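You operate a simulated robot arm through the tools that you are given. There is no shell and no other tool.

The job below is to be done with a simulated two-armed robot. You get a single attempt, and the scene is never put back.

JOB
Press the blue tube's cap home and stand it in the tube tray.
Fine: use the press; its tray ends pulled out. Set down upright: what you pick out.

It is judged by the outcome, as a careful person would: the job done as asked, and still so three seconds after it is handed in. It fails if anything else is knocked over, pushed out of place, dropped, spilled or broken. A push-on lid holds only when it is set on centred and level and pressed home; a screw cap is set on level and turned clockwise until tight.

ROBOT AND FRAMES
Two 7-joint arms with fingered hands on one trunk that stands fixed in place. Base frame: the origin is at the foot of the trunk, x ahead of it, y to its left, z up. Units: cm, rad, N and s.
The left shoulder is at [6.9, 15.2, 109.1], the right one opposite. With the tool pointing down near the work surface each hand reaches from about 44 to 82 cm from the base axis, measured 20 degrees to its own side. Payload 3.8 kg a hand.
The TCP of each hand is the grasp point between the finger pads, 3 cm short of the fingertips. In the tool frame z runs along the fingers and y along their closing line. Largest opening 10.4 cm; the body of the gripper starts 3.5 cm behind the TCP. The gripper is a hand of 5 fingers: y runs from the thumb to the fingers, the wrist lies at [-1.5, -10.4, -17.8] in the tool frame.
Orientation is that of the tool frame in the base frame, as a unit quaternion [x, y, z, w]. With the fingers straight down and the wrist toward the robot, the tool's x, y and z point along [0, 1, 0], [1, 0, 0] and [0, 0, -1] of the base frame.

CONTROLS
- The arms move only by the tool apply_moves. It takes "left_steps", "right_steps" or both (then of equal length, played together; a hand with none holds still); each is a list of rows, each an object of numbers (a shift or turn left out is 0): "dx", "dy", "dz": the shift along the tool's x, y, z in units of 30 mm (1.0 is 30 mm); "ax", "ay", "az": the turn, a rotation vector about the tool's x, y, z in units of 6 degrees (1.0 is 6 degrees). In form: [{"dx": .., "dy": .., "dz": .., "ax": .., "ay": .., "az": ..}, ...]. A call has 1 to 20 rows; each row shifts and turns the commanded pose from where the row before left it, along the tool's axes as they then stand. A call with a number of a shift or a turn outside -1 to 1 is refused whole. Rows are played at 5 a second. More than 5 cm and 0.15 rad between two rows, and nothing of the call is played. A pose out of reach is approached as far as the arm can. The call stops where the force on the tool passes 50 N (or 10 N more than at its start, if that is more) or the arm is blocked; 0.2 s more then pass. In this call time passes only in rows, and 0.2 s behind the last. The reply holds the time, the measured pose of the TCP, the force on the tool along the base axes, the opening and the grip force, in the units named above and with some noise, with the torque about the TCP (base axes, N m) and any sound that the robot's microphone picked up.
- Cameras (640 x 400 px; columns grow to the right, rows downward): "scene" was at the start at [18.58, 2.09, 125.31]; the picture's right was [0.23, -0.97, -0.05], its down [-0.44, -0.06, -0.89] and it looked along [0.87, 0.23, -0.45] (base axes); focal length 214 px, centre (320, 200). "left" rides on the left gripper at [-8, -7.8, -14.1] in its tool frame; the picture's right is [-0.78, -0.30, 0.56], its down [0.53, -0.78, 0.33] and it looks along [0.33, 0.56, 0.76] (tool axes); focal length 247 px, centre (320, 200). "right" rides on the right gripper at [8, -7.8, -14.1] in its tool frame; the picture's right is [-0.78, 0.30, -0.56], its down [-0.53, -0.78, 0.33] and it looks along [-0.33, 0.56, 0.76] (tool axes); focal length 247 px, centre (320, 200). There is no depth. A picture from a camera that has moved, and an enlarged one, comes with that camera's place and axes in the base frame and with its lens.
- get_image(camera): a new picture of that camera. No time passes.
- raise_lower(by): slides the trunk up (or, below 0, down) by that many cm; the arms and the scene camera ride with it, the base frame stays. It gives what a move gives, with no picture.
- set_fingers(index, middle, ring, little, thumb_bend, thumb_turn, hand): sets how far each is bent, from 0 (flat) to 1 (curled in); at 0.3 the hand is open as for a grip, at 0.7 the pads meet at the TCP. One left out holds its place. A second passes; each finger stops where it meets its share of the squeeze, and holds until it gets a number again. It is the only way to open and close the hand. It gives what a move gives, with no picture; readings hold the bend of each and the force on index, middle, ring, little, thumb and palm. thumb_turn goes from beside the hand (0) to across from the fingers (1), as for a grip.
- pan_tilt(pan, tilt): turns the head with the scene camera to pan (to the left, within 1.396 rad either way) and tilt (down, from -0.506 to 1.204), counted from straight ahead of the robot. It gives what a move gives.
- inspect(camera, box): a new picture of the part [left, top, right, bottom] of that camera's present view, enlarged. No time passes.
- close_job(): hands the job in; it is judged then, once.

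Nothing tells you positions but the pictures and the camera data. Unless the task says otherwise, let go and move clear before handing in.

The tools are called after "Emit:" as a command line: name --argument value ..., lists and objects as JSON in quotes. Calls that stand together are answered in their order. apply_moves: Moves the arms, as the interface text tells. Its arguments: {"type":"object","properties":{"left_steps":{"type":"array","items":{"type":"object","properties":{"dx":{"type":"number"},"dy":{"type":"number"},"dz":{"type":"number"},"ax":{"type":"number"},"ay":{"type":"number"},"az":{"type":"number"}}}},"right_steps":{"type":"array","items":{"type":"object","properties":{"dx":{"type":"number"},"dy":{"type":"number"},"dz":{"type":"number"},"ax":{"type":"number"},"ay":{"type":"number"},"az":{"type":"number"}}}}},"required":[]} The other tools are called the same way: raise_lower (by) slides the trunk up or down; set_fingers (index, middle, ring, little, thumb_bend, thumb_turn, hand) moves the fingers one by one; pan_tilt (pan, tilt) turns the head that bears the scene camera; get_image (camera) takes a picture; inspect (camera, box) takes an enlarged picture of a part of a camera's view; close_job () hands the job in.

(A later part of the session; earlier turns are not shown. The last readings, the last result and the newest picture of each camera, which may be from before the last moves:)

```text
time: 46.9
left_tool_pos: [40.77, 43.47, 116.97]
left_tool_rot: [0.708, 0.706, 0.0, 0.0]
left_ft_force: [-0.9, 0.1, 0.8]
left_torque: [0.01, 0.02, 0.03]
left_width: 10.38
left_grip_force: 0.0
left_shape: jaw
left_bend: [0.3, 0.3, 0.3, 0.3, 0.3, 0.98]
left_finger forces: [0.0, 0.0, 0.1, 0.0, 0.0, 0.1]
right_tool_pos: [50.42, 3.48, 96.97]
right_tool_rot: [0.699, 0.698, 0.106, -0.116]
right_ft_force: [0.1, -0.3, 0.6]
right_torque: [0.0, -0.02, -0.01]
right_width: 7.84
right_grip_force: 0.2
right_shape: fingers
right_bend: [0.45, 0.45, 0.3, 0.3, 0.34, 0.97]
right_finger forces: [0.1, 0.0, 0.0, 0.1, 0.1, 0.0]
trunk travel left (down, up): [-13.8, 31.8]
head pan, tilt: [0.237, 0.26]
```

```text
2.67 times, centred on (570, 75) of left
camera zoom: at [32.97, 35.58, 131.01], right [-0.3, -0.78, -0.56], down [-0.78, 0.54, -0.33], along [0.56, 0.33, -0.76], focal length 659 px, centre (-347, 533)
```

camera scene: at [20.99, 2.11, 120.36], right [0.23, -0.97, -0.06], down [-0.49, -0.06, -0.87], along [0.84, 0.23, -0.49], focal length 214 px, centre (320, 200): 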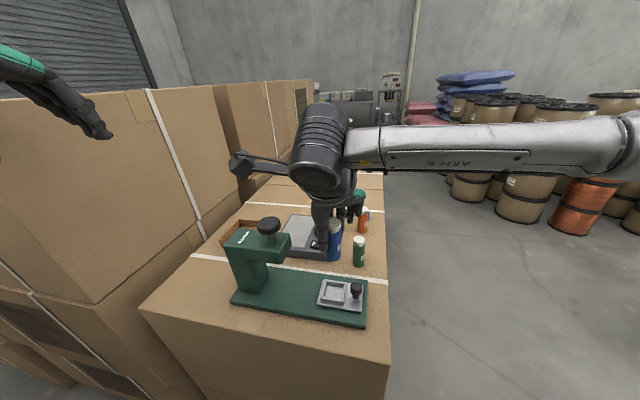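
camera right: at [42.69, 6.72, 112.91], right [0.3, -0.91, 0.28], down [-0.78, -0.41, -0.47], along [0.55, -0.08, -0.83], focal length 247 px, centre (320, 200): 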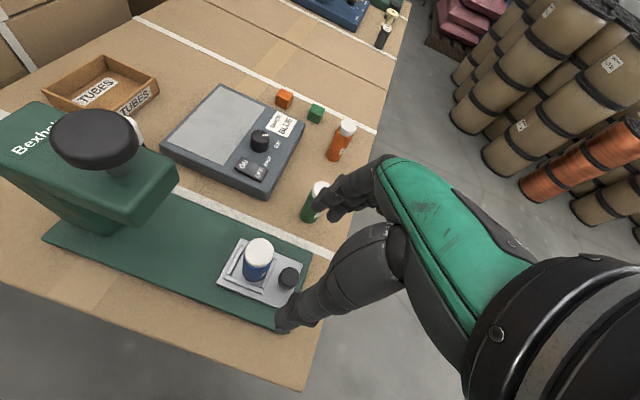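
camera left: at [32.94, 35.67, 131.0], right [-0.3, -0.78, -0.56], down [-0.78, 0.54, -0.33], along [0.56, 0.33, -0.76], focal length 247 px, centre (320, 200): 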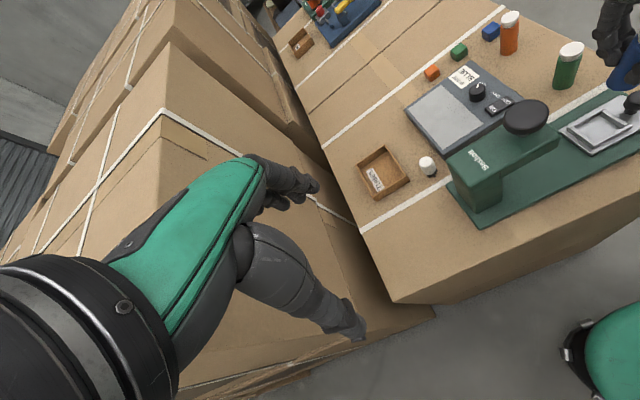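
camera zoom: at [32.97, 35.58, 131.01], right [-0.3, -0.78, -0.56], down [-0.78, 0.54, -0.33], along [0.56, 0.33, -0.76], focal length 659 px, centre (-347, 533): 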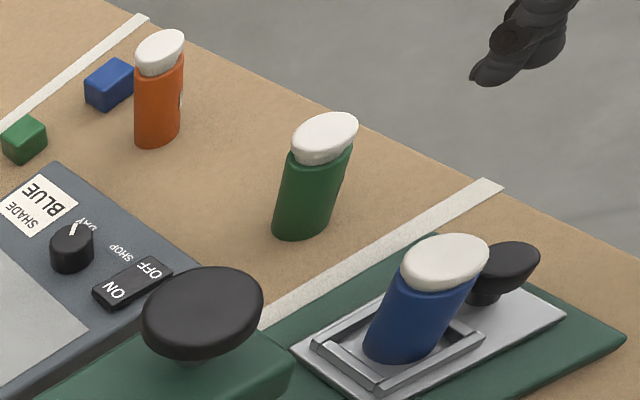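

Emit:
apply_moves --right_steps '[{"dx": -0.235, "dz": 0.62}, {"dx": -0.235, "dz": 0.62}, {"dx": -0.235, "dz": 0.62}, {"dx": -0.235, "dz": 0.62}]'

Emit:
get_image --camera "right"

Emit:
inspect --camera "scene" --box '[310, 220, 390, 310]'

Emit:
inspect --camera "left" --box '[540, 30, 640, 140]'

```text
time: 47.9
left_tool_pos: [40.85, 43.61, 116.97]
left_tool_rot: [0.708, 0.706, 0.001, 0.0]
left_ft_force: [-0.5, 0.2, 0.0]
left_torque: [-0.01, 0.0, 0.04]
left_width: 10.37
left_grip_force: 0.1
left_shape: jaw
left_bend: [0.3, 0.3, 0.3, 0.3, 0.3, 0.98]
left_finger forces: [0.0, 0.0, 0.1, 0.0, 0.0, 0.0]
right_tool_pos: [50.31, 3.06, 89.04]
right_tool_rot: [0.698, 0.698, 0.107, -0.114]
right_ft_force: [-0.3, -1.0, 0.2]
right_torque: [0.01, 0.01, 0.06]
right_width: 7.87
right_grip_force: 0.0
right_shape: fingers
right_bend: [0.45, 0.45, 0.3, 0.3, 0.34, 0.97]
right_finger forces: [0.0, 0.0, 0.0, 0.0, 0.0, 0.1]
trunk travel left (down, up): [-13.8, 31.8]
head pan, tilt: [0.237, 0.26]
```

```text
taken
camera right: at [42.68, 6.36, 104.99], right [0.3, -0.91, 0.29], down [-0.78, -0.41, -0.47], along [0.55, -0.08, -0.83], focal length 247 px, centre (320, 200)
```

right: 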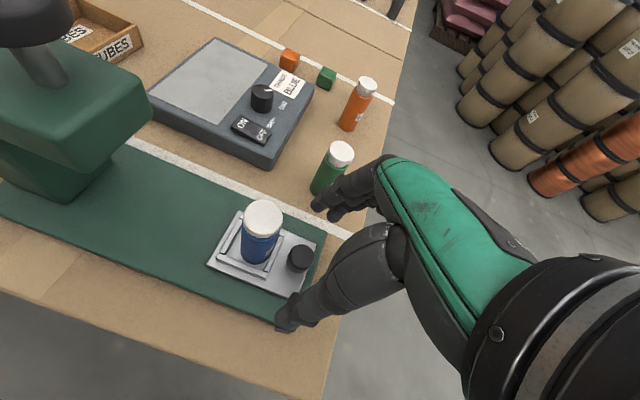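

```text
4.44 times, centred on (350, 265) of scene
camera zoom: at [21.04, 2.07, 120.34], right [0.23, -0.97, -0.06], down [-0.49, -0.06, -0.87], along [0.84, 0.23, -0.49], focal length 953 px, centre (187, -89)
```

zoom: 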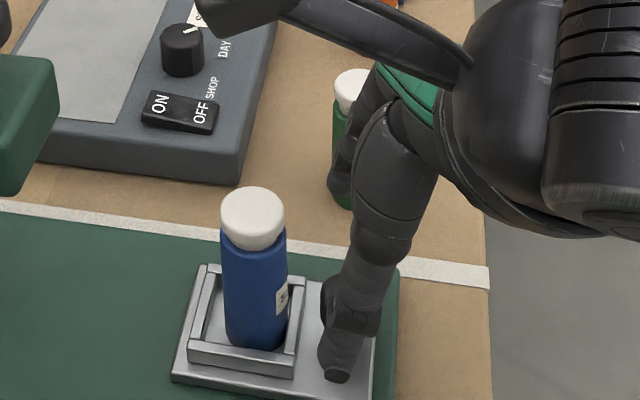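

```text
3.64 times, centred on (590, 85) of left
camera zoom: at [33.0, 35.62, 130.99], right [-0.3, -0.78, -0.56], down [-0.78, 0.54, -0.33], along [0.56, 0.33, -0.76], focal length 898 px, centre (-662, 618)
```

zoom: 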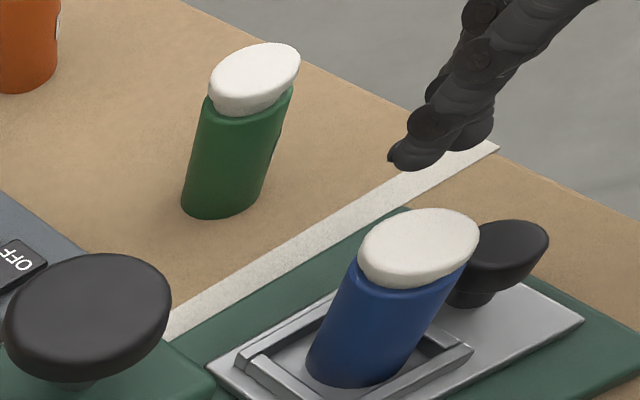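

Emit:
apply_moves --right_steps '[{"dx": -0.137, "dz": 0.42}, {"dx": -0.137, "dz": 0.42}, {"dx": -0.125, "dz": 0.38}]'

Emit:
inspect --camera "right" --box '[230, 160, 400, 330]'

Emit:
inspect --camera "scene" --box '[320, 240, 390, 310]'

Emit:
inspect --camera "left" --box '[560, 40, 640, 130]'

```text
time: 48.7
left_tool_pos: [40.82, 43.59, 116.92]
left_tool_rot: [0.707, 0.707, 0.0, 0.001]
left_ft_force: [-0.3, -0.6, 0.1]
left_torque: [-0.01, 0.0, 0.01]
left_width: 10.37
left_grip_force: 0.0
left_shape: jaw
left_bend: [0.3, 0.3, 0.3, 0.3, 0.3, 0.98]
left_finger forces: [0.0, 0.0, 0.1, 0.0, 0.1, 0.0]
right_tool_pos: [50.31, 3.06, 85.18]
right_tool_rot: [0.7, 0.697, 0.107, -0.114]
right_ft_force: [-0.3, 0.0, 0.1]
right_torque: [-0.02, -0.02, 0.04]
right_width: 7.87
right_grip_force: 0.1
right_shape: fingers
right_bend: [0.45, 0.45, 0.3, 0.3, 0.34, 0.97]
right_finger forces: [0.0, 0.1, 0.0, 0.0, 0.0, 0.0]
trunk travel left (down, up): [-13.8, 31.8]
head pan, tilt: [0.237, 0.26]
```

```text
2.35 times, centred on (315, 245) of right
camera zoom: at [42.64, 6.4, 101.04], right [0.3, -0.91, 0.29], down [-0.78, -0.41, -0.47], along [0.55, -0.08, -0.83], focal length 581 px, centre (332, 94)
```

zoom: 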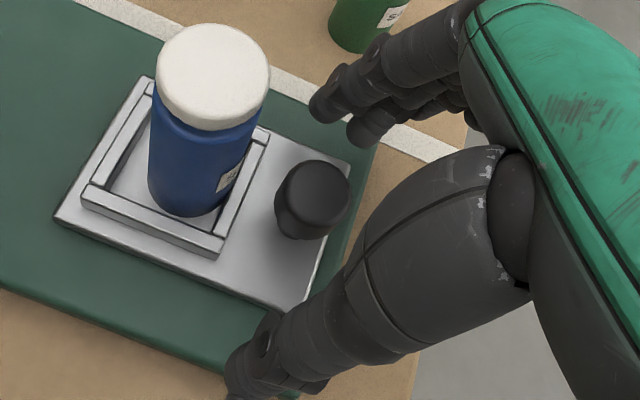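

```text
5.71 times, centred on (355, 275) of scene
camera zoom: at [21.02, 2.08, 120.35], right [0.23, -0.97, -0.06], down [-0.49, -0.06, -0.87], along [0.84, 0.23, -0.49], focal length 1226 px, centre (120, -229)
```

zoom: 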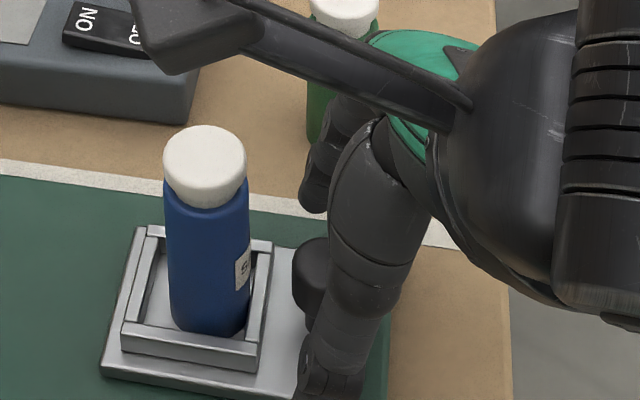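

```text
4.44 times, centred on (600, 85) of left
camera zoom: at [32.97, 35.64, 131.0], right [-0.3, -0.78, -0.56], down [-0.78, 0.54, -0.33], along [0.56, 0.33, -0.76], focal length 1098 px, centre (-924, 711)
```

zoom: 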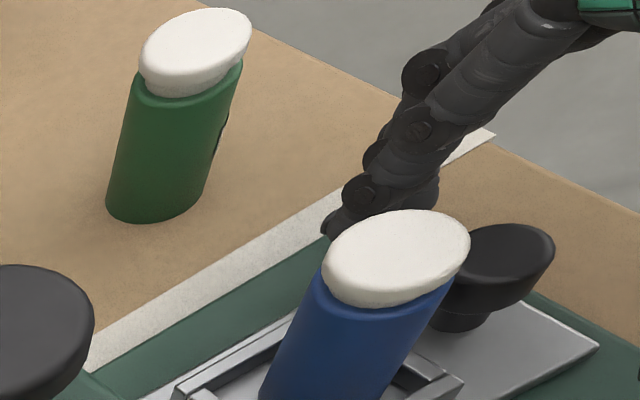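

The tray knob is now between the thumb and the fingers. Closing on it.

Emit:
set_fingers --hand "right" --index 0.6 --middle 0.6 --thumb_bend 0.55

Emit:
inspect --camera "right" --box '[230, 160, 400, 330]'

```text
time: 49.7
left_tool_pos: [40.71, 43.58, 116.93]
left_tool_rot: [0.708, 0.706, 0.0, -0.001]
left_ft_force: [0.5, 0.3, -0.3]
left_torque: [-0.02, 0.0, 0.01]
left_width: 10.37
left_grip_force: 0.1
left_shape: jaw
left_bend: [0.3, 0.3, 0.3, 0.3, 0.3, 0.98]
left_finger forces: [0.0, 0.0, 0.0, 0.0, 0.0, 0.0]
right_tool_pos: [50.45, 3.13, 85.07]
right_tool_rot: [0.699, 0.698, 0.107, -0.115]
right_ft_force: [-0.4, 1.1, 0.6]
right_torque: [-0.01, -0.01, -0.01]
right_width: 3.32
right_grip_force: 0.0
right_shape: fingers
right_bend: [0.6, 0.6, 0.3, 0.3, 0.55, 0.97]
right_finger forces: [0.0, 0.1, 0.0, 0.0, 0.0, 0.1]
trunk travel left (down, up): [-13.8, 31.8]
head pan, tilt: [0.237, 0.26]
```

```text
2.35 times, centred on (315, 245) of right
camera zoom: at [42.63, 6.4, 101.07], right [0.3, -0.91, 0.29], down [-0.78, -0.41, -0.47], along [0.55, -0.08, -0.83], focal length 581 px, centre (332, 94)
```

zoom: 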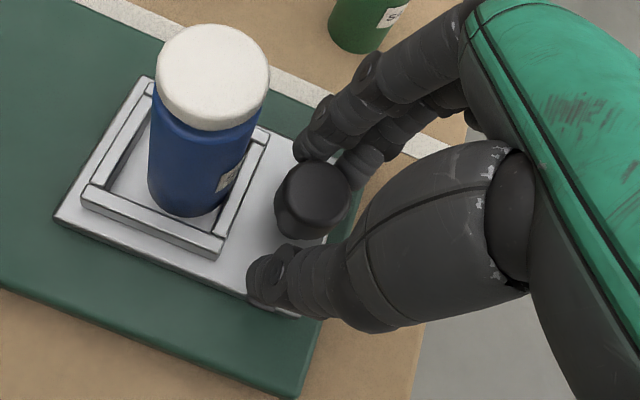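

Emit:
set_fingers --hand "right" --index 0.76 --middle 0.76 --thumb_bend 0.76

Emit:
inspect --camera "right" --box '[230, 160, 400, 330]'

Emit:
inspect --camera "scene" --box '[320, 240, 390, 310]'

```text
time: 50.7
left_tool_pos: [40.98, 43.46, 116.98]
left_tool_rot: [0.707, 0.707, 0.0, -0.001]
left_ft_force: [-0.5, 0.2, 0.1]
left_torque: [0.02, 0.02, -0.01]
left_width: 10.37
left_grip_force: 0.0
left_shape: jaw
left_bend: [0.3, 0.3, 0.3, 0.3, 0.3, 0.98]
left_finger forces: [0.0, 0.1, 0.0, 0.1, 0.0, 0.0]
right_tool_pos: [50.4, 3.1, 85.03]
right_tool_rot: [0.699, 0.698, 0.106, -0.115]
right_ft_force: [7.7, -0.6, -4.6]
right_torque: [-0.05, -0.2, 0.03]
right_width: 1.61
right_grip_force: 14.4
right_shape: fingers
right_bend: [0.61, 0.65, 0.3, 0.3, 0.66, 0.97]
right_finger forces: [9.3, 9.5, 0.0, 0.0, 10.3, 0.1]
trunk travel left (down, up): [-13.8, 31.8]
head pan, tilt: [0.237, 0.26]
```

```text
2.35 times, centred on (315, 245) of right
camera zoom: at [42.79, 6.38, 101.0], right [0.3, -0.91, 0.29], down [-0.78, -0.41, -0.47], along [0.55, -0.08, -0.83], focal length 581 px, centre (332, 94)
```

zoom: 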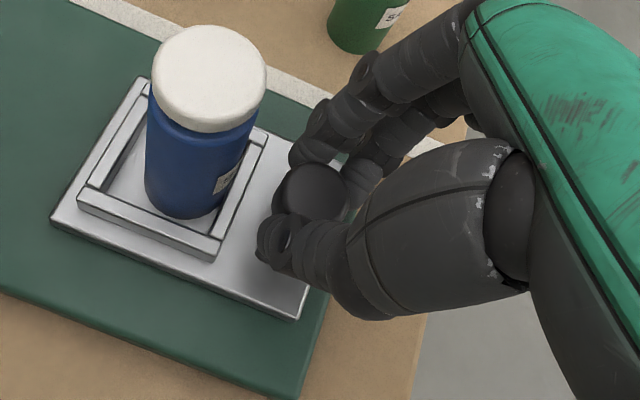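

```text
5.71 times, centred on (355, 275) of scene
camera zoom: at [21.17, 2.08, 120.32], right [0.23, -0.97, -0.06], down [-0.49, -0.06, -0.87], along [0.84, 0.23, -0.49], focal length 1226 px, centre (120, -229)
```

zoom: 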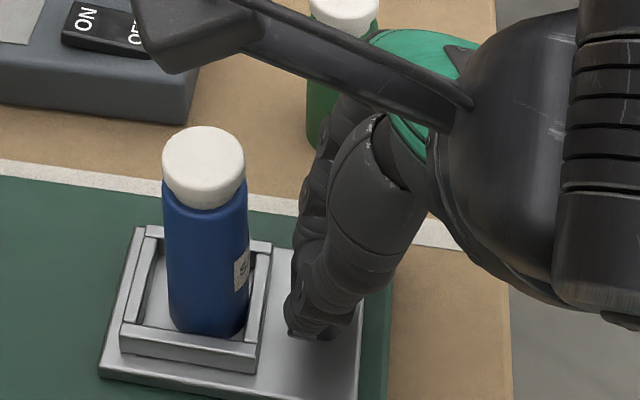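

Knob gripped. I'll relieve the small sideways load and start sliding the tray toward the ram, slowly.

Emit:
apply_moves --right_steps '[{"dy": 0.07}, {"dx": 0.08, "dz": 0.026}, {"dx": 0.12, "dz": 0.039}, {"dx": 0.15, "dz": 0.049}, {"dx": 0.15, "dz": 0.049}]'

Emit:
inspect --camera "right" --box '[180, 120, 400, 330]'

Emit:
inspect --camera "scene" --box '[300, 230, 390, 310]'

```text
time: 51.9
left_tool_pos: [40.88, 43.52, 116.86]
left_tool_rot: [0.708, 0.706, 0.0, 0.0]
left_ft_force: [-0.3, 0.6, -0.2]
left_torque: [0.02, -0.01, 0.04]
left_width: 10.32
left_grip_force: 0.0
left_shape: jaw
left_bend: [0.3, 0.3, 0.3, 0.3, 0.3, 0.98]
left_finger forces: [0.1, 0.0, 0.0, 0.0, 0.1, 0.0]
right_tool_pos: [50.48, 4.71, 85.04]
right_tool_rot: [0.699, 0.698, 0.105, -0.116]
right_ft_force: [2.5, 0.1, -6.8]
right_torque: [-0.07, -0.06, 0.08]
right_width: 1.59
right_grip_force: 14.1
right_shape: fingers
right_bend: [0.61, 0.65, 0.3, 0.3, 0.66, 0.97]
right_finger forces: [7.5, 7.4, 0.0, 0.0, 11.7, 0.1]
trunk travel left (down, up): [-13.8, 31.8]
head pan, tilt: [0.237, 0.26]
```

```text
1.90 times, centred on (290, 225) of right
camera zoom: at [42.87, 8.05, 101.03], right [0.3, -0.91, 0.29], down [-0.78, -0.41, -0.47], along [0.54, -0.08, -0.83], focal length 470 px, centre (377, 152)
```

zoom: 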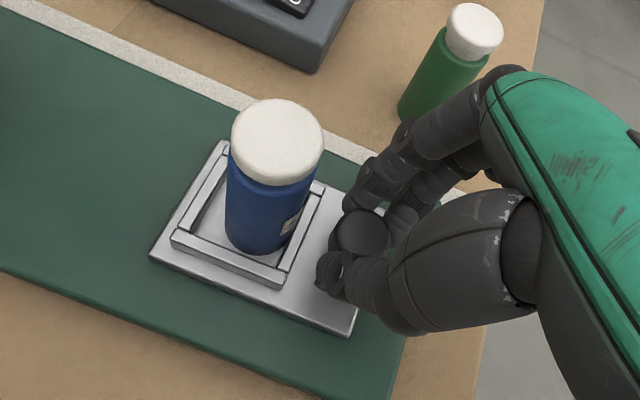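

```text
5.00 times, centred on (345, 270) of scene
camera zoom: at [21.13, 2.11, 120.32], right [0.23, -0.97, -0.06], down [-0.49, -0.06, -0.87], along [0.84, 0.23, -0.49], focal length 1072 px, centre (195, -150)
```

zoom: 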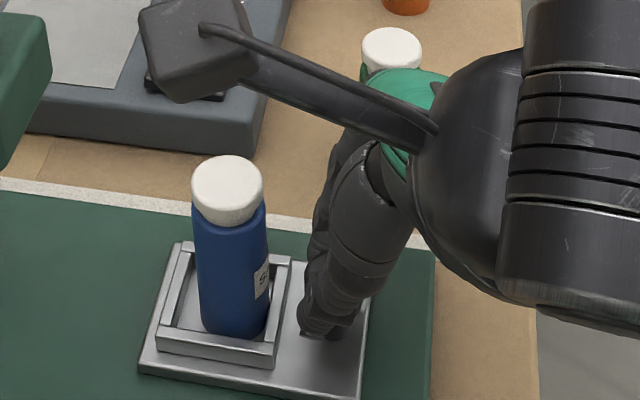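

The tray slides smoothly and the tube is steady. Continuing.

Emit:
apply_moves --right_steps '[{"dx": 0.12, "dz": 0.039}, {"dx": 0.17, "dz": 0.055}, {"dx": 0.19, "dz": 0.062}, {"dx": 0.19, "dz": 0.062}, {"dx": 0.19, "dz": 0.062}, {"dx": 0.19, "dz": 0.062}, {"dx": 0.19, "dz": 0.062}, {"dx": 0.19, "dz": 0.062}, {"dx": 0.19, "dz": 0.062}, {"dx": 0.19, "dz": 0.062}, {"dx": 0.15, "dz": 0.049}, {"dx": 0.1, "dz": 0.032}]'

Emit:
get_image --camera "right"

Emit:
inspect --camera "scene" --box '[230, 200, 380, 320]'

Emit:
inspect --camera "left" --box '[440, 40, 640, 200]'

```text
time: 54.5
left_tool_pos: [40.82, 43.5, 116.93]
left_tool_rot: [0.708, 0.706, -0.001, -0.001]
left_ft_force: [0.3, -0.1, -0.2]
left_torque: [0.01, 0.0, -0.03]
left_width: 10.35
left_grip_force: 0.1
left_shape: jaw
left_bend: [0.3, 0.3, 0.3, 0.3, 0.3, 0.98]
left_finger forces: [0.0, 0.0, 0.1, 0.0, 0.1, 0.0]
right_tool_pos: [50.55, 11.26, 85.07]
right_tool_rot: [0.699, 0.698, 0.105, -0.115]
right_ft_force: [1.9, -0.9, -6.5]
right_torque: [-0.09, -0.06, 0.03]
right_width: 1.58
right_grip_force: 13.4
right_shape: fingers
right_bend: [0.61, 0.66, 0.3, 0.3, 0.66, 0.97]
right_finger forces: [7.5, 7.8, 0.0, 0.1, 11.7, 0.0]
trunk travel left (down, up): [-13.8, 31.8]
head pan, tilt: [0.237, 0.26]
```

```text
taken
camera right: at [42.89, 14.54, 101.02], right [0.3, -0.91, 0.29], down [-0.78, -0.41, -0.47], along [0.55, -0.08, -0.83], focal length 247 px, centre (320, 200)
```

right: 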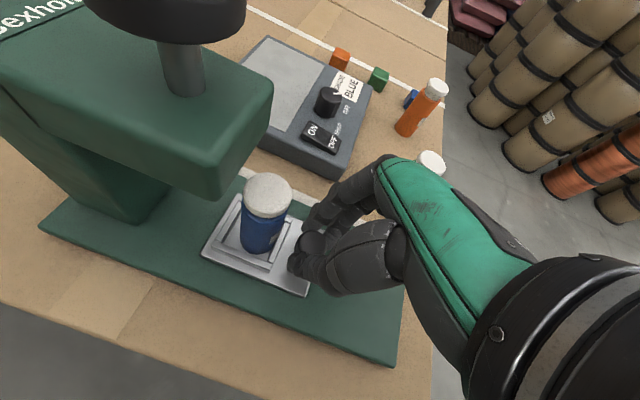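

```text
3.33 times, centred on (305, 260) of scene
camera zoom: at [21.12, 2.11, 120.33], right [0.23, -0.97, -0.06], down [-0.49, -0.06, -0.87], along [0.84, 0.23, -0.49], focal length 715 px, centre (370, 0)
```

zoom: 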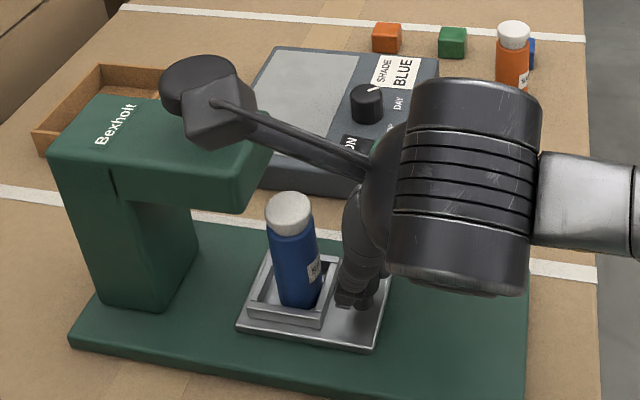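

```text
2.50 times, centred on (540, 120) of left
camera zoom: at [33.08, 35.66, 130.96], right [-0.3, -0.78, -0.56], down [-0.78, 0.54, -0.33], along [0.56, 0.33, -0.76], focal length 617 px, centre (-230, 400)
```

zoom: 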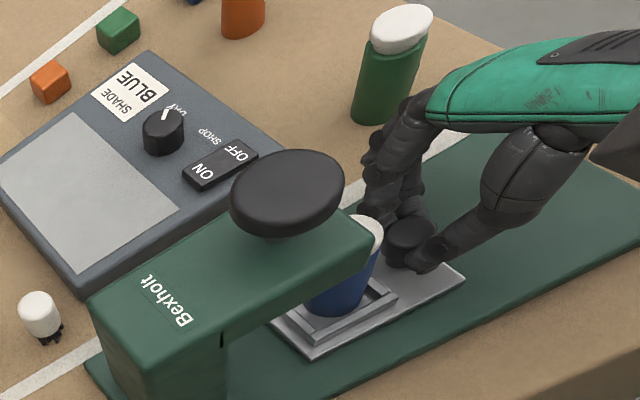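

Emit:
apply_moves --right_steps '[{"dx": 0.095, "dz": 0.031}, {"dx": 0.095, "dz": 0.031}, {"dx": 0.095, "dz": 0.031}, {"dx": 0.095, "dz": 0.031}, {"dx": 0.095, "dz": 0.031}, {"dx": 0.095, "dz": 0.031}, {"dx": 0.095, "dz": 0.031}, {"dx": 0.095, "dz": 0.031}]'

Emit:
get_image --camera "right"

Emit:
inspect --camera "scene" --box '[230, 200, 380, 320]'

Emit:
inspect --camera "left" --box '[440, 40, 640, 200]'

```text
time: 56.3
left_tool_pos: [40.88, 43.48, 116.93]
left_tool_rot: [0.708, 0.706, -0.001, 0.0]
left_ft_force: [0.3, 0.1, 0.3]
left_torque: [0.01, 0.01, 0.01]
left_width: 10.33
left_grip_force: 0.0
left_shape: jaw
left_bend: [0.3, 0.3, 0.3, 0.3, 0.3, 0.98]
left_finger forces: [0.0, 0.0, 0.0, 0.0, 0.1, 0.1]
right_tool_pos: [50.67, 13.55, 84.98]
right_tool_rot: [0.699, 0.698, 0.107, -0.115]
right_ft_force: [3.3, 0.2, -7.1]
right_torque: [-0.03, -0.1, 0.11]
right_width: 1.6
right_grip_force: 13.6
right_shape: fingers
right_bend: [0.61, 0.66, 0.3, 0.3, 0.66, 0.97]
right_finger forces: [7.9, 8.2, 0.0, 0.0, 11.2, 0.0]
trunk travel left (down, up): [-13.8, 31.8]
head pan, tilt: [0.237, 0.26]
```

```text
taken
camera right: at [42.88, 16.97, 101.02], right [0.3, -0.91, 0.29], down [-0.78, -0.41, -0.47], along [0.55, -0.08, -0.83], focal length 247 px, centre (320, 200)
```

right: 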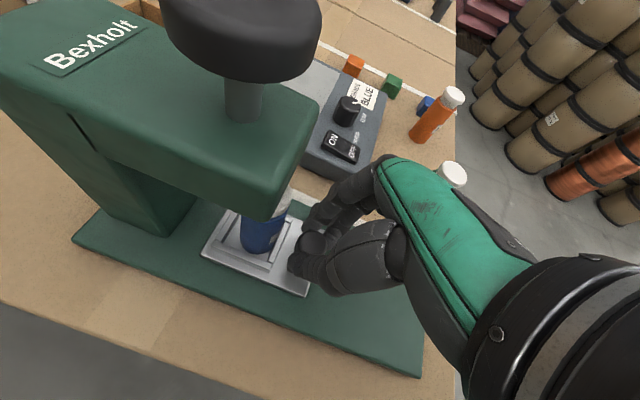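

```text
3.33 times, centred on (305, 260) of scene
camera zoom: at [21.13, 2.11, 120.32], right [0.23, -0.97, -0.06], down [-0.49, -0.06, -0.87], along [0.84, 0.23, -0.49], focal length 715 px, centre (370, 0)
```

zoom: 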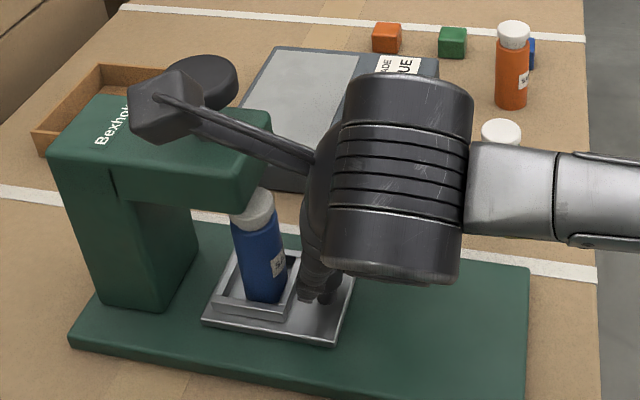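

```text
2.50 times, centred on (540, 120) of left
camera zoom: at [33.1, 35.67, 130.95], right [-0.3, -0.78, -0.56], down [-0.78, 0.54, -0.33], along [0.56, 0.33, -0.76], focal length 617 px, centre (-230, 400)
```

zoom: 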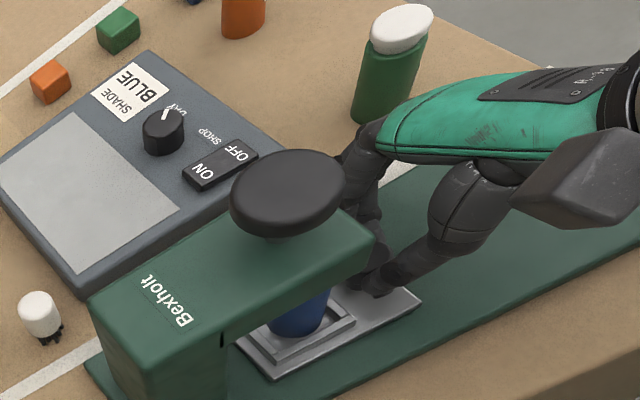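

Emit:
apply_moves --right_steps '[{"dx": 0.095, "dz": 0.031}, {"dx": 0.095, "dz": 0.031}, {"dx": 0.095, "dz": 0.031}, {"dx": 0.095, "dz": 0.031}]'

Emit:
get_image --camera "right"

Emit:
inspect --camera "scene" --box '[230, 200, 380, 320]'

Emit:
inspect --camera "left" --box '[440, 40, 640, 200]'

```text
time: 57.3
left_tool_pos: [40.91, 43.51, 116.91]
left_tool_rot: [0.708, 0.707, 0.0, -0.001]
left_ft_force: [0.0, -0.3, -0.4]
left_torque: [-0.01, -0.01, 0.02]
left_width: 10.34
left_grip_force: 0.0
left_shape: jaw
left_bend: [0.3, 0.3, 0.3, 0.3, 0.3, 0.98]
left_finger forces: [0.0, 0.0, 0.1, 0.1, 0.0, 0.0]
right_tool_pos: [50.52, 14.84, 85.0]
right_tool_rot: [0.698, 0.699, 0.106, -0.115]
right_ft_force: [2.0, -0.3, -6.6]
right_torque: [-0.04, -0.08, 0.05]
right_width: 1.57
right_grip_force: 13.4
right_shape: fingers
right_bend: [0.61, 0.66, 0.3, 0.3, 0.66, 0.97]
right_finger forces: [7.6, 8.0, 0.1, 0.0, 11.5, 0.0]
trunk travel left (down, up): [-13.8, 31.8]
head pan, tilt: [0.237, 0.26]
```

```text
taken
camera right: at [42.9, 18.2, 101.03], right [0.3, -0.91, 0.29], down [-0.78, -0.41, -0.47], along [0.55, -0.08, -0.83], focal length 247 px, centre (320, 200)
```

right: 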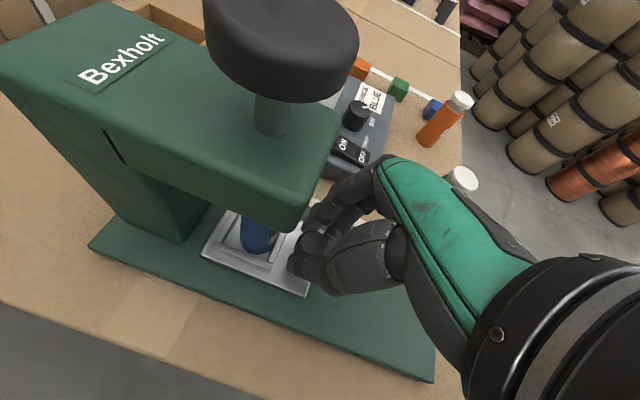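

```text
3.33 times, centred on (305, 260) of scene
camera zoom: at [21.12, 2.12, 120.33], right [0.23, -0.97, -0.06], down [-0.49, -0.06, -0.87], along [0.84, 0.23, -0.49], focal length 715 px, centre (370, 0)
```

zoom: 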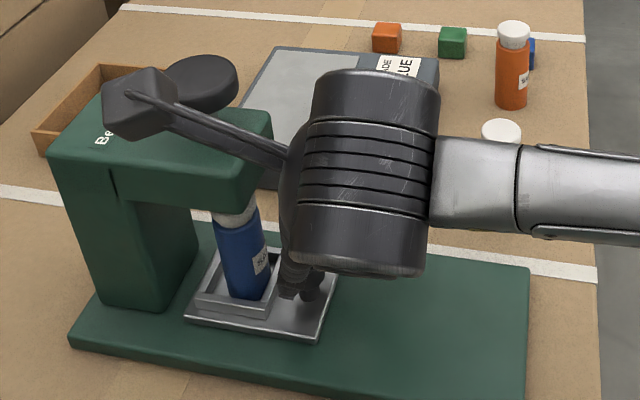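

```text
2.50 times, centred on (540, 120) of left
camera zoom: at [33.08, 35.67, 130.96], right [-0.3, -0.78, -0.56], down [-0.78, 0.54, -0.33], along [0.56, 0.33, -0.76], focal length 617 px, centre (-230, 400)
```

zoom: 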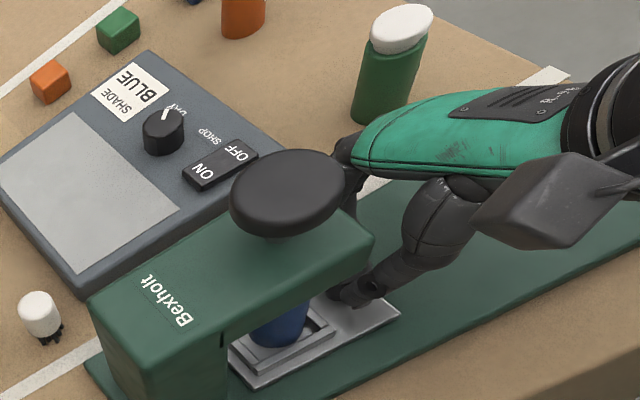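

Emit:
apply_moves --right_steps '[{"dx": 0.06, "dz": 0.02}, {"dx": 0.06, "dz": 0.02}]'

Emit:
inspect --camera "scene" --box '[260, 240, 340, 310]'

```text
time: 57.9
left_tool_pos: [40.89, 43.4, 116.94]
left_tool_rot: [0.708, 0.707, -0.001, 0.0]
left_ft_force: [0.0, -0.5, 0.2]
left_torque: [-0.04, 0.0, 0.0]
left_width: 10.36
left_grip_force: 0.1
left_shape: jaw
left_bend: [0.3, 0.3, 0.3, 0.3, 0.3, 0.98]
left_finger forces: [0.1, 0.0, 0.0, 0.1, 0.0, 0.0]
right_tool_pos: [50.49, 15.1, 85.06]
right_tool_rot: [0.699, 0.698, 0.106, -0.114]
right_ft_force: [1.0, -5.1, -6.4]
right_torque: [-0.16, -0.01, 0.06]
right_width: 1.55
right_grip_force: 13.7
right_shape: fingers
right_bend: [0.62, 0.66, 0.3, 0.3, 0.66, 0.97]
right_finger forces: [6.6, 9.6, 0.0, 0.0, 11.7, 0.0]
trunk travel left (down, up): [-13.8, 31.8]
head pan, tilt: [0.237, 0.26]
```

```text
5.71 times, centred on (300, 275) of scene
camera zoom: at [21.1, 1.99, 120.33], right [0.23, -0.97, -0.06], down [-0.49, -0.06, -0.87], along [0.84, 0.23, -0.49], focal length 1226 px, centre (434, -229)
```

zoom: 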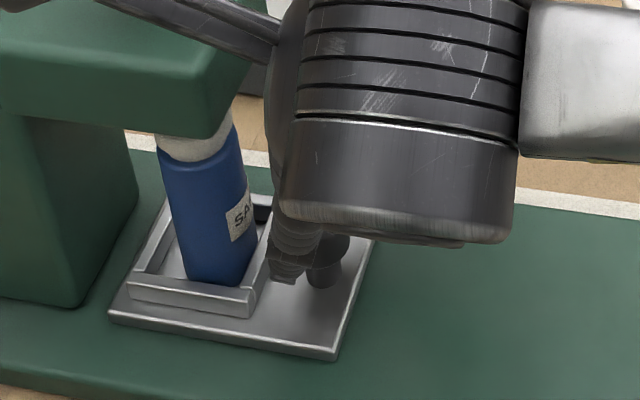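

Emit:
apply_moves --right_steps '[{"dx": 0.06, "dz": 0.02}]'

```text
time: 58.3
left_tool_pos: [40.91, 43.25, 116.96]
left_tool_rot: [0.707, 0.708, 0.0, -0.001]
left_ft_force: [-0.8, 0.9, -0.1]
left_torque: [0.0, 0.01, 0.0]
left_width: 10.34
left_grip_force: 0.0
left_shape: jaw
left_bend: [0.3, 0.3, 0.3, 0.3, 0.3, 0.98]
left_finger forces: [0.0, 0.1, 0.0, 0.0, 0.0, 0.0]
right_tool_pos: [50.66, 15.2, 85.06]
right_tool_rot: [0.7, 0.697, 0.106, -0.114]
right_ft_force: [1.2, -13.4, -5.2]
right_torque: [-0.38, -0.03, -0.01]
right_width: 1.53
right_grip_force: 15.2
right_shape: fingers
right_bend: [0.71, 0.65, 0.3, 0.3, 0.66, 0.97]
right_finger forces: [5.7, 13.8, 0.1, 0.0, 11.2, 0.0]
trunk travel left (down, up): [-13.8, 31.8]
head pan, tilt: [0.237, 0.26]
```

The tray has reached its end stop, confirmed by the force rising without any movement. I'll ease off, release the knob, and back the hand out along its own axis.

Emit:
apply_moves --right_steps '[{"dx": -0.08, "dz": -0.026}]'

Emit:
set_fingers --hand "right" --index 0.45 --middle 0.45 --thumb_bend 0.36

Emit:
inspect --camera "right" --box '[200, 150, 400, 330]'

Emit:
inspect --camera "scene" --box '[240, 220, 360, 310]'

```text
time: 58.7
left_tool_pos: [40.84, 43.42, 116.89]
left_tool_rot: [0.707, 0.707, 0.0, 0.0]
left_ft_force: [-0.4, -0.1, 0.2]
left_torque: [-0.04, -0.01, -0.01]
left_width: 10.37
left_grip_force: 0.2
left_shape: jaw
left_bend: [0.3, 0.3, 0.3, 0.3, 0.3, 0.98]
left_finger forces: [0.1, 0.1, 0.0, 0.0, 0.0, 0.1]
right_tool_pos: [50.55, 15.25, 85.04]
right_tool_rot: [0.699, 0.697, 0.108, -0.115]
right_ft_force: [3.8, -6.2, -6.9]
right_torque: [-0.23, -0.06, -0.01]
right_width: 1.56
right_grip_force: 14.2
right_shape: fingers
right_bend: [0.62, 0.66, 0.3, 0.3, 0.66, 0.97]
right_finger forces: [7.3, 11.3, 0.0, 0.0, 11.0, 0.1]
trunk travel left (down, up): [-13.8, 31.8]
head pan, tilt: [0.237, 0.26]
```

```text
time: 59.7
left_tool_pos: [40.87, 43.63, 117.0]
left_tool_rot: [0.708, 0.706, 0.0, 0.0]
left_ft_force: [-0.3, 0.0, 0.0]
left_torque: [-0.02, 0.03, 0.0]
left_width: 10.37
left_grip_force: 0.1
left_shape: jaw
left_bend: [0.3, 0.3, 0.3, 0.3, 0.3, 0.98]
left_finger forces: [0.0, 0.0, 0.0, 0.1, 0.0, 0.0]
right_tool_pos: [50.5, 15.21, 85.1]
right_tool_rot: [0.698, 0.699, 0.107, -0.114]
right_ft_force: [-0.1, -0.2, 0.1]
right_torque: [0.01, 0.03, 0.02]
right_width: 7.63
right_grip_force: 0.0
right_shape: fingers
right_bend: [0.45, 0.45, 0.3, 0.3, 0.36, 0.97]
right_finger forces: [0.1, 0.1, 0.0, 0.0, 0.1, 0.1]
trunk travel left (down, up): [-13.8, 31.8]
head pan, tilt: [0.237, 0.26]
```

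```text
2.22 times, centred on (300, 240) of right
camera zoom: at [42.81, 18.49, 101.09], right [0.3, -0.91, 0.29], down [-0.78, -0.41, -0.47], along [0.55, -0.08, -0.83], focal length 549 px, centre (364, 111)
```

zoom: 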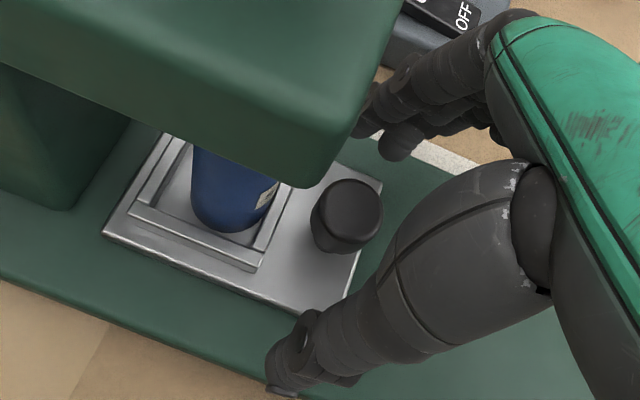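

```text
4.44 times, centred on (300, 265) of scene
camera zoom: at [21.02, 2.09, 120.35], right [0.23, -0.97, -0.06], down [-0.49, -0.06, -0.87], along [0.84, 0.23, -0.49], focal length 953 px, centre (409, -89)
```

zoom: 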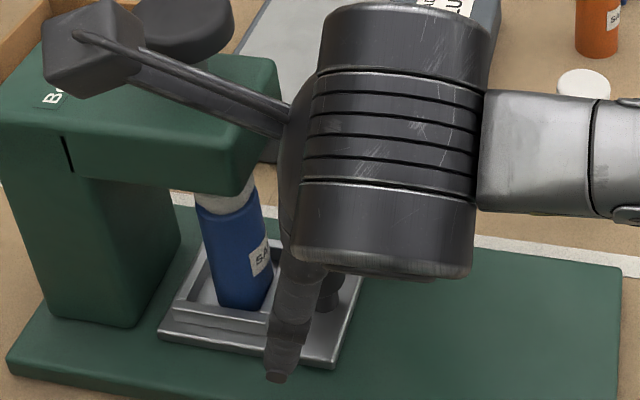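

The tray stayed put with the tube upright under the ram. I'll withdraw the right hand clear of the press, and close the left hand into a fist for pressing.

Emit:
apply_moves --right_steps '[{"dz": -0.3}, {"dz": -0.5}, {"dz": -0.6}, {"dz": -0.6}, {"dz": -0.6}, {"dx": -0.6, "dz": -0.3}, {"dx": -0.8, "dz": -0.3}, {"dx": -0.8, "dz": -0.3}, {"dx": -0.8, "dz": -0.3}, {"dx": -0.8, "dz": -0.2}]'

Emit:
set_fingers --hand "left" --index 1.0 --middle 1.0 --ring 1.0 --little 1.0 --thumb_bend 0.3 --thumb_turn 0.3

Emit:
get_image --camera "scene"

Emit:
get_image --camera "left"

Emit:
get_image --camera "right"

```text
time: 61.9
left_tool_pos: [40.66, 43.5, 116.92]
left_tool_rot: [0.708, 0.707, 0.0, 0.0]
left_ft_force: [0.1, -0.2, 0.5]
left_torque: [-0.02, -0.01, -0.01]
left_width: 10.4
left_grip_force: 0.1
left_shape: jaw
left_bend: [0.3, 0.3, 0.3, 0.3, 0.3, 0.98]
left_finger forces: [0.0, 0.1, 0.1, 0.0, 0.0, 0.1]
right_tool_pos: [50.55, 0.57, 93.04]
right_tool_rot: [0.698, 0.698, 0.107, -0.115]
right_ft_force: [-0.1, 0.2, -0.1]
right_torque: [0.04, 0.01, -0.02]
right_width: 7.61
right_grip_force: 0.0
right_shape: fingers
right_bend: [0.45, 0.45, 0.3, 0.3, 0.36, 0.97]
right_finger forces: [0.1, 0.0, 0.0, 0.1, 0.1, 0.0]
trunk travel left (down, up): [-13.8, 31.8]
head pan, tilt: [0.237, 0.26]
```

```text
time: 62.9
left_tool_pos: [40.78, 43.5, 116.96]
left_tool_rot: [0.708, 0.707, 0.0, 0.0]
left_ft_force: [-0.2, -0.5, 0.0]
left_torque: [0.01, 0.01, 0.04]
left_width: 8.21
left_grip_force: 0.1
left_shape: fingers
left_bend: [1.0, 1.0, 1.0, 1.0, 0.3, 0.29]
left_finger forces: [0.0, 0.1, 0.1, 0.1, 0.0, 0.0]
right_tool_pos: [50.56, 0.62, 92.98]
right_tool_rot: [0.699, 0.698, 0.107, -0.115]
right_ft_force: [0.4, -0.4, -0.3]
right_torque: [-0.01, 0.03, -0.01]
right_width: 7.62
right_grip_force: 0.1
right_shape: fingers
right_bend: [0.45, 0.45, 0.3, 0.3, 0.36, 0.97]
right_finger forces: [0.0, 0.1, 0.0, 0.0, 0.0, 0.1]
trunk travel left (down, up): [-13.8, 31.8]
head pan, tilt: [0.237, 0.26]
```

```text
taken
camera scene: at [21.01, 2.08, 120.35], right [0.23, -0.97, -0.06], down [-0.49, -0.06, -0.87], along [0.84, 0.23, -0.49], focal length 214 px, centre (320, 200)
```

scene: 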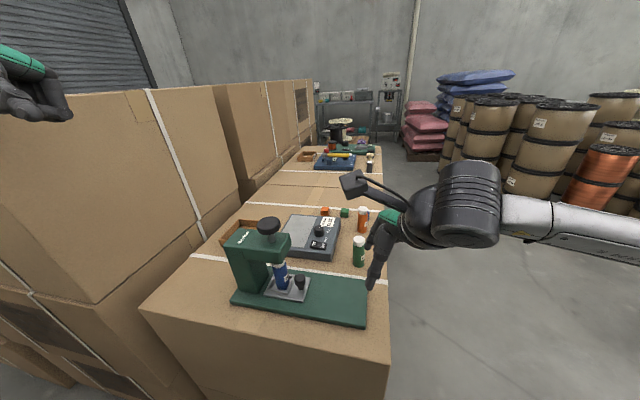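

```text
taken
camera left: at [32.96, 35.63, 131.0], right [-0.3, -0.78, -0.56], down [-0.78, 0.54, -0.33], along [0.56, 0.33, -0.76], focal length 247 px, centre (320, 200)
```

left: 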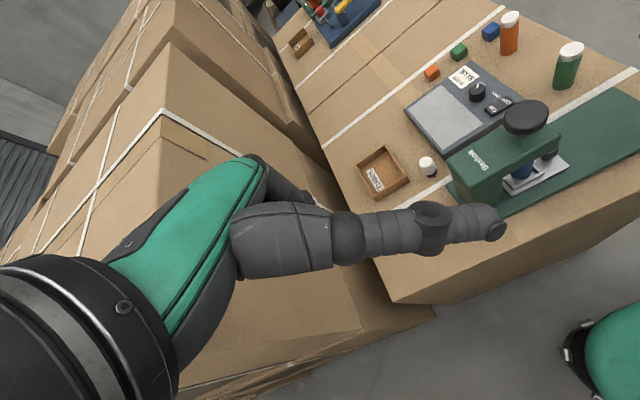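

```text
taken
camera right: at [42.89, 3.93, 109.02], right [0.3, -0.91, 0.29], down [-0.78, -0.41, -0.47], along [0.55, -0.08, -0.83], focal length 247 px, centre (320, 200)
```

right: 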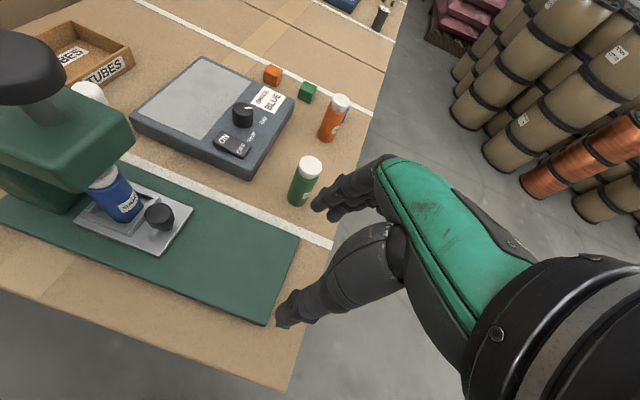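

Emit:
pan_tilt --pan 0.75 --tilt 0.3

Emit:
get_image --camera "scene"

```text
time: 63.9
left_tool_pos: [40.88, 43.38, 116.86]
left_tool_rot: [0.708, 0.706, 0.001, 0.0]
left_ft_force: [0.0, 0.6, -0.5]
left_torque: [0.01, 0.0, -0.02]
left_width: 8.19
left_grip_force: 0.0
left_shape: fingers
left_bend: [1.0, 1.0, 1.0, 1.0, 0.3, 0.29]
left_finger forces: [0.0, 0.1, 0.0, 0.0, 0.0, 0.0]
right_tool_pos: [50.71, 0.68, 93.0]
right_tool_rot: [0.699, 0.698, 0.107, -0.114]
right_ft_force: [0.0, -0.7, 1.2]
right_torque: [0.01, -0.01, 0.01]
right_width: 7.64
right_grip_force: 0.1
right_shape: fingers
right_bend: [0.45, 0.45, 0.3, 0.3, 0.36, 0.97]
right_finger forces: [0.0, 0.0, 0.1, 0.0, 0.0, 0.0]
trunk travel left (down, up): [-13.8, 31.8]
head pan, tilt: [0.75, 0.3]
```

```text
taken
camera scene: at [18.75, 6.26, 120.58], right [0.66, -0.73, -0.18], down [-0.46, -0.2, -0.87], along [0.6, 0.65, -0.47], focal length 214 px, centre (320, 200)
```

scene: 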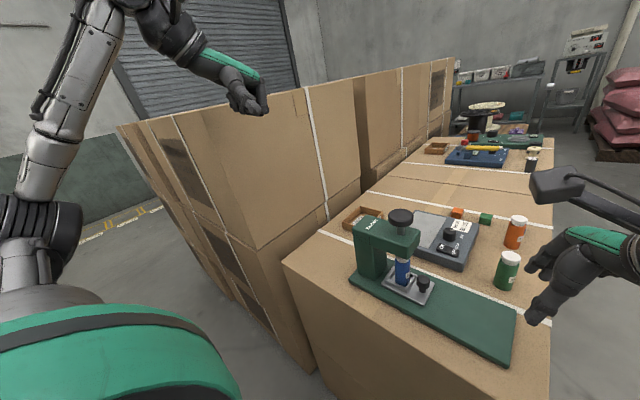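

Emit:
inspect --camera "scene" --box '[170, 40, 300, 140]'

Emit:
inspect --camera "scene" --box '[330, 195, 490, 320]'

```text
4.00 times, centred on (235, 90) of scene
camera zoom: at [18.75, 6.26, 120.58], right [0.66, -0.73, -0.18], down [-0.46, -0.2, -0.87], along [0.6, 0.65, -0.47], focal length 858 px, centre (660, 640)
```

zoom: 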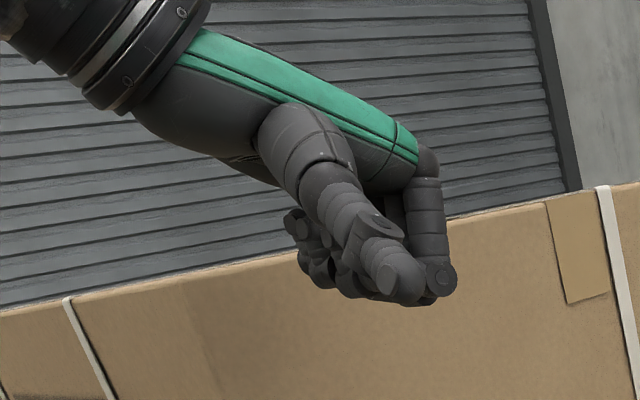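

```text
3.20 times, centred on (410, 258) of scene
camera zoom: at [18.75, 6.26, 120.58], right [0.66, -0.73, -0.18], down [-0.46, -0.2, -0.87], along [0.6, 0.65, -0.47], focal length 686 px, centre (32, 16)
```

zoom: 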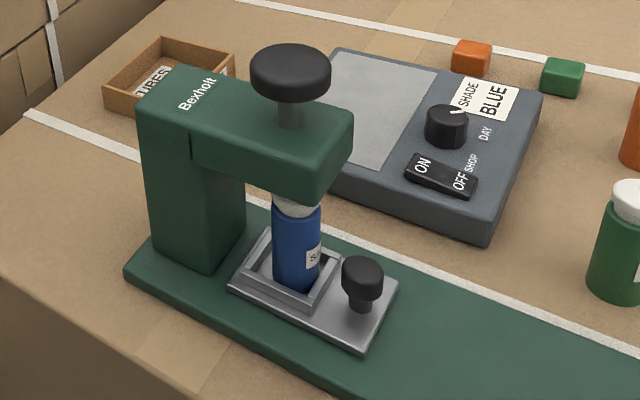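

The tube is under the ram, and the left fist makes a flat pressing surface. I'll move the right hand further aside and bring the left fist over the ram knob.

Emit:
apply_moves --right_steps '[{"dx": -0.6, "dz": -0.2}, {"dx": -0.6, "dz": -0.2}, {"dx": -0.6, "dz": -0.2}, {"dx": -0.4, "dz": -0.1}]'

Emit:
apply_moves --left_steps '[{"dx": -0.6, "dy": 0.2}, {"dx": -0.78, "dy": 0.25}, {"dx": -0.78, "dy": 0.25}, {"dx": -0.78, "dy": 0.25}, {"dx": -0.78, "dy": 0.25}, {"dx": -0.78, "dy": 0.25}, {"dx": -0.78, "dy": 0.25}, {"dx": -0.78, "dy": 0.25}, {"dx": -0.78, "dy": 0.25}, {"dx": -0.78, "dy": 0.25}, {"dx": -0.75, "dy": 0.25}]'

Emit:
get_image --camera "scene"

Emit:
get_image --camera "left"

Emit:
get_image --camera "right"

```text
time: 64.8
left_tool_pos: [40.84, 43.49, 116.99]
left_tool_rot: [0.708, 0.706, 0.0, 0.0]
left_ft_force: [0.3, -0.2, -1.1]
left_torque: [-0.01, 0.01, 0.0]
left_width: 8.2
left_grip_force: 0.0
left_shape: fingers
left_bend: [1.0, 1.0, 1.0, 1.0, 0.3, 0.29]
left_finger forces: [0.0, 0.1, 0.0, 0.1, 0.0, 0.1]
right_tool_pos: [50.56, -6.27, 92.86]
right_tool_rot: [0.698, 0.699, 0.107, -0.114]
right_ft_force: [0.0, -0.3, 0.4]
right_torque: [0.02, 0.0, -0.01]
right_width: 7.62
right_grip_force: 0.0
right_shape: fingers
right_bend: [0.45, 0.45, 0.3, 0.3, 0.36, 0.97]
right_finger forces: [0.0, 0.0, 0.0, 0.1, 0.1, 0.0]
trunk travel left (down, up): [-13.8, 31.8]
head pan, tilt: [0.75, 0.3]
```

```text
time: 67.2
left_tool_pos: [48.94, 18.21, 116.86]
left_tool_rot: [0.708, 0.706, -0.001, -0.001]
left_ft_force: [0.7, 0.2, -0.4]
left_torque: [0.0, -0.02, 0.01]
left_width: 8.22
left_grip_force: 0.1
left_shape: fingers
left_bend: [1.0, 1.0, 1.0, 1.0, 0.3, 0.29]
left_finger forces: [0.1, 0.0, 0.0, 0.0, 0.1, 0.0]
right_tool_pos: [50.63, -6.29, 92.9]
right_tool_rot: [0.699, 0.698, 0.106, -0.114]
right_ft_force: [0.9, 0.0, 0.1]
right_torque: [0.0, -0.01, 0.01]
right_width: 7.62
right_grip_force: 0.0
right_shape: fingers
right_bend: [0.45, 0.45, 0.3, 0.3, 0.36, 0.97]
right_finger forces: [0.0, 0.0, 0.1, 0.0, 0.0, 0.1]
trunk travel left (down, up): [-13.8, 31.8]
head pan, tilt: [0.75, 0.3]
```

```text
taken
camera scene: at [18.78, 6.17, 120.57], right [0.66, -0.73, -0.18], down [-0.46, -0.2, -0.87], along [0.6, 0.65, -0.47], focal length 214 px, centre (320, 200)
```

scene: 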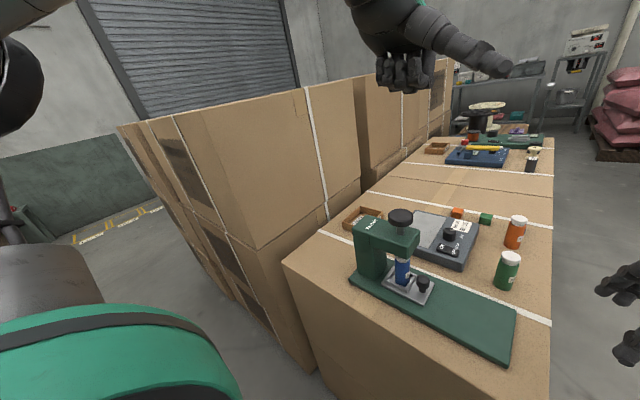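

```text
taken
camera left: at [41.14, 10.38, 130.96], right [-0.3, -0.78, -0.56], down [-0.78, 0.54, -0.33], along [0.56, 0.33, -0.76], focal length 247 px, centre (320, 200)
```

left: 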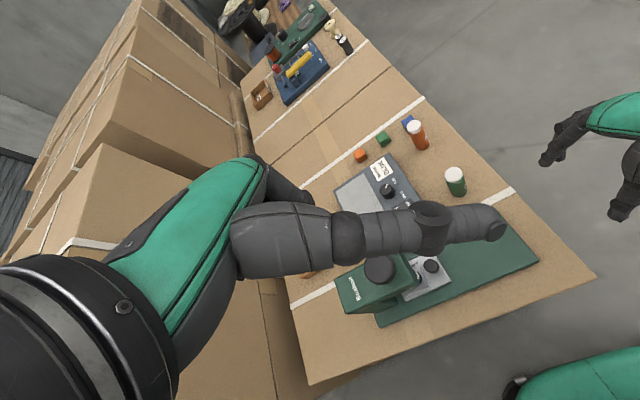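

```text
taken
camera right: at [42.97, -3.07, 108.88], right [0.3, -0.91, 0.29], down [-0.78, -0.41, -0.47], along [0.55, -0.08, -0.83], focal length 247 px, centre (320, 200)
```

right: 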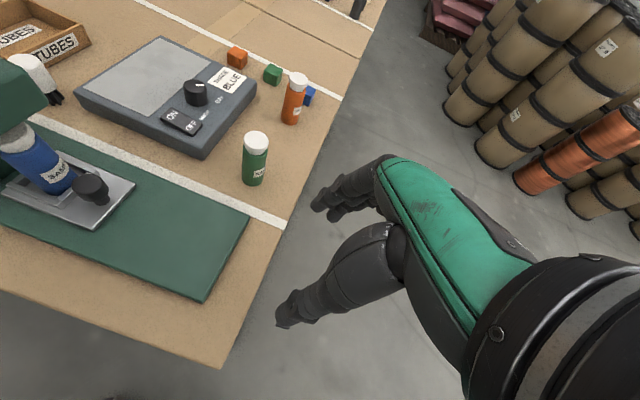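

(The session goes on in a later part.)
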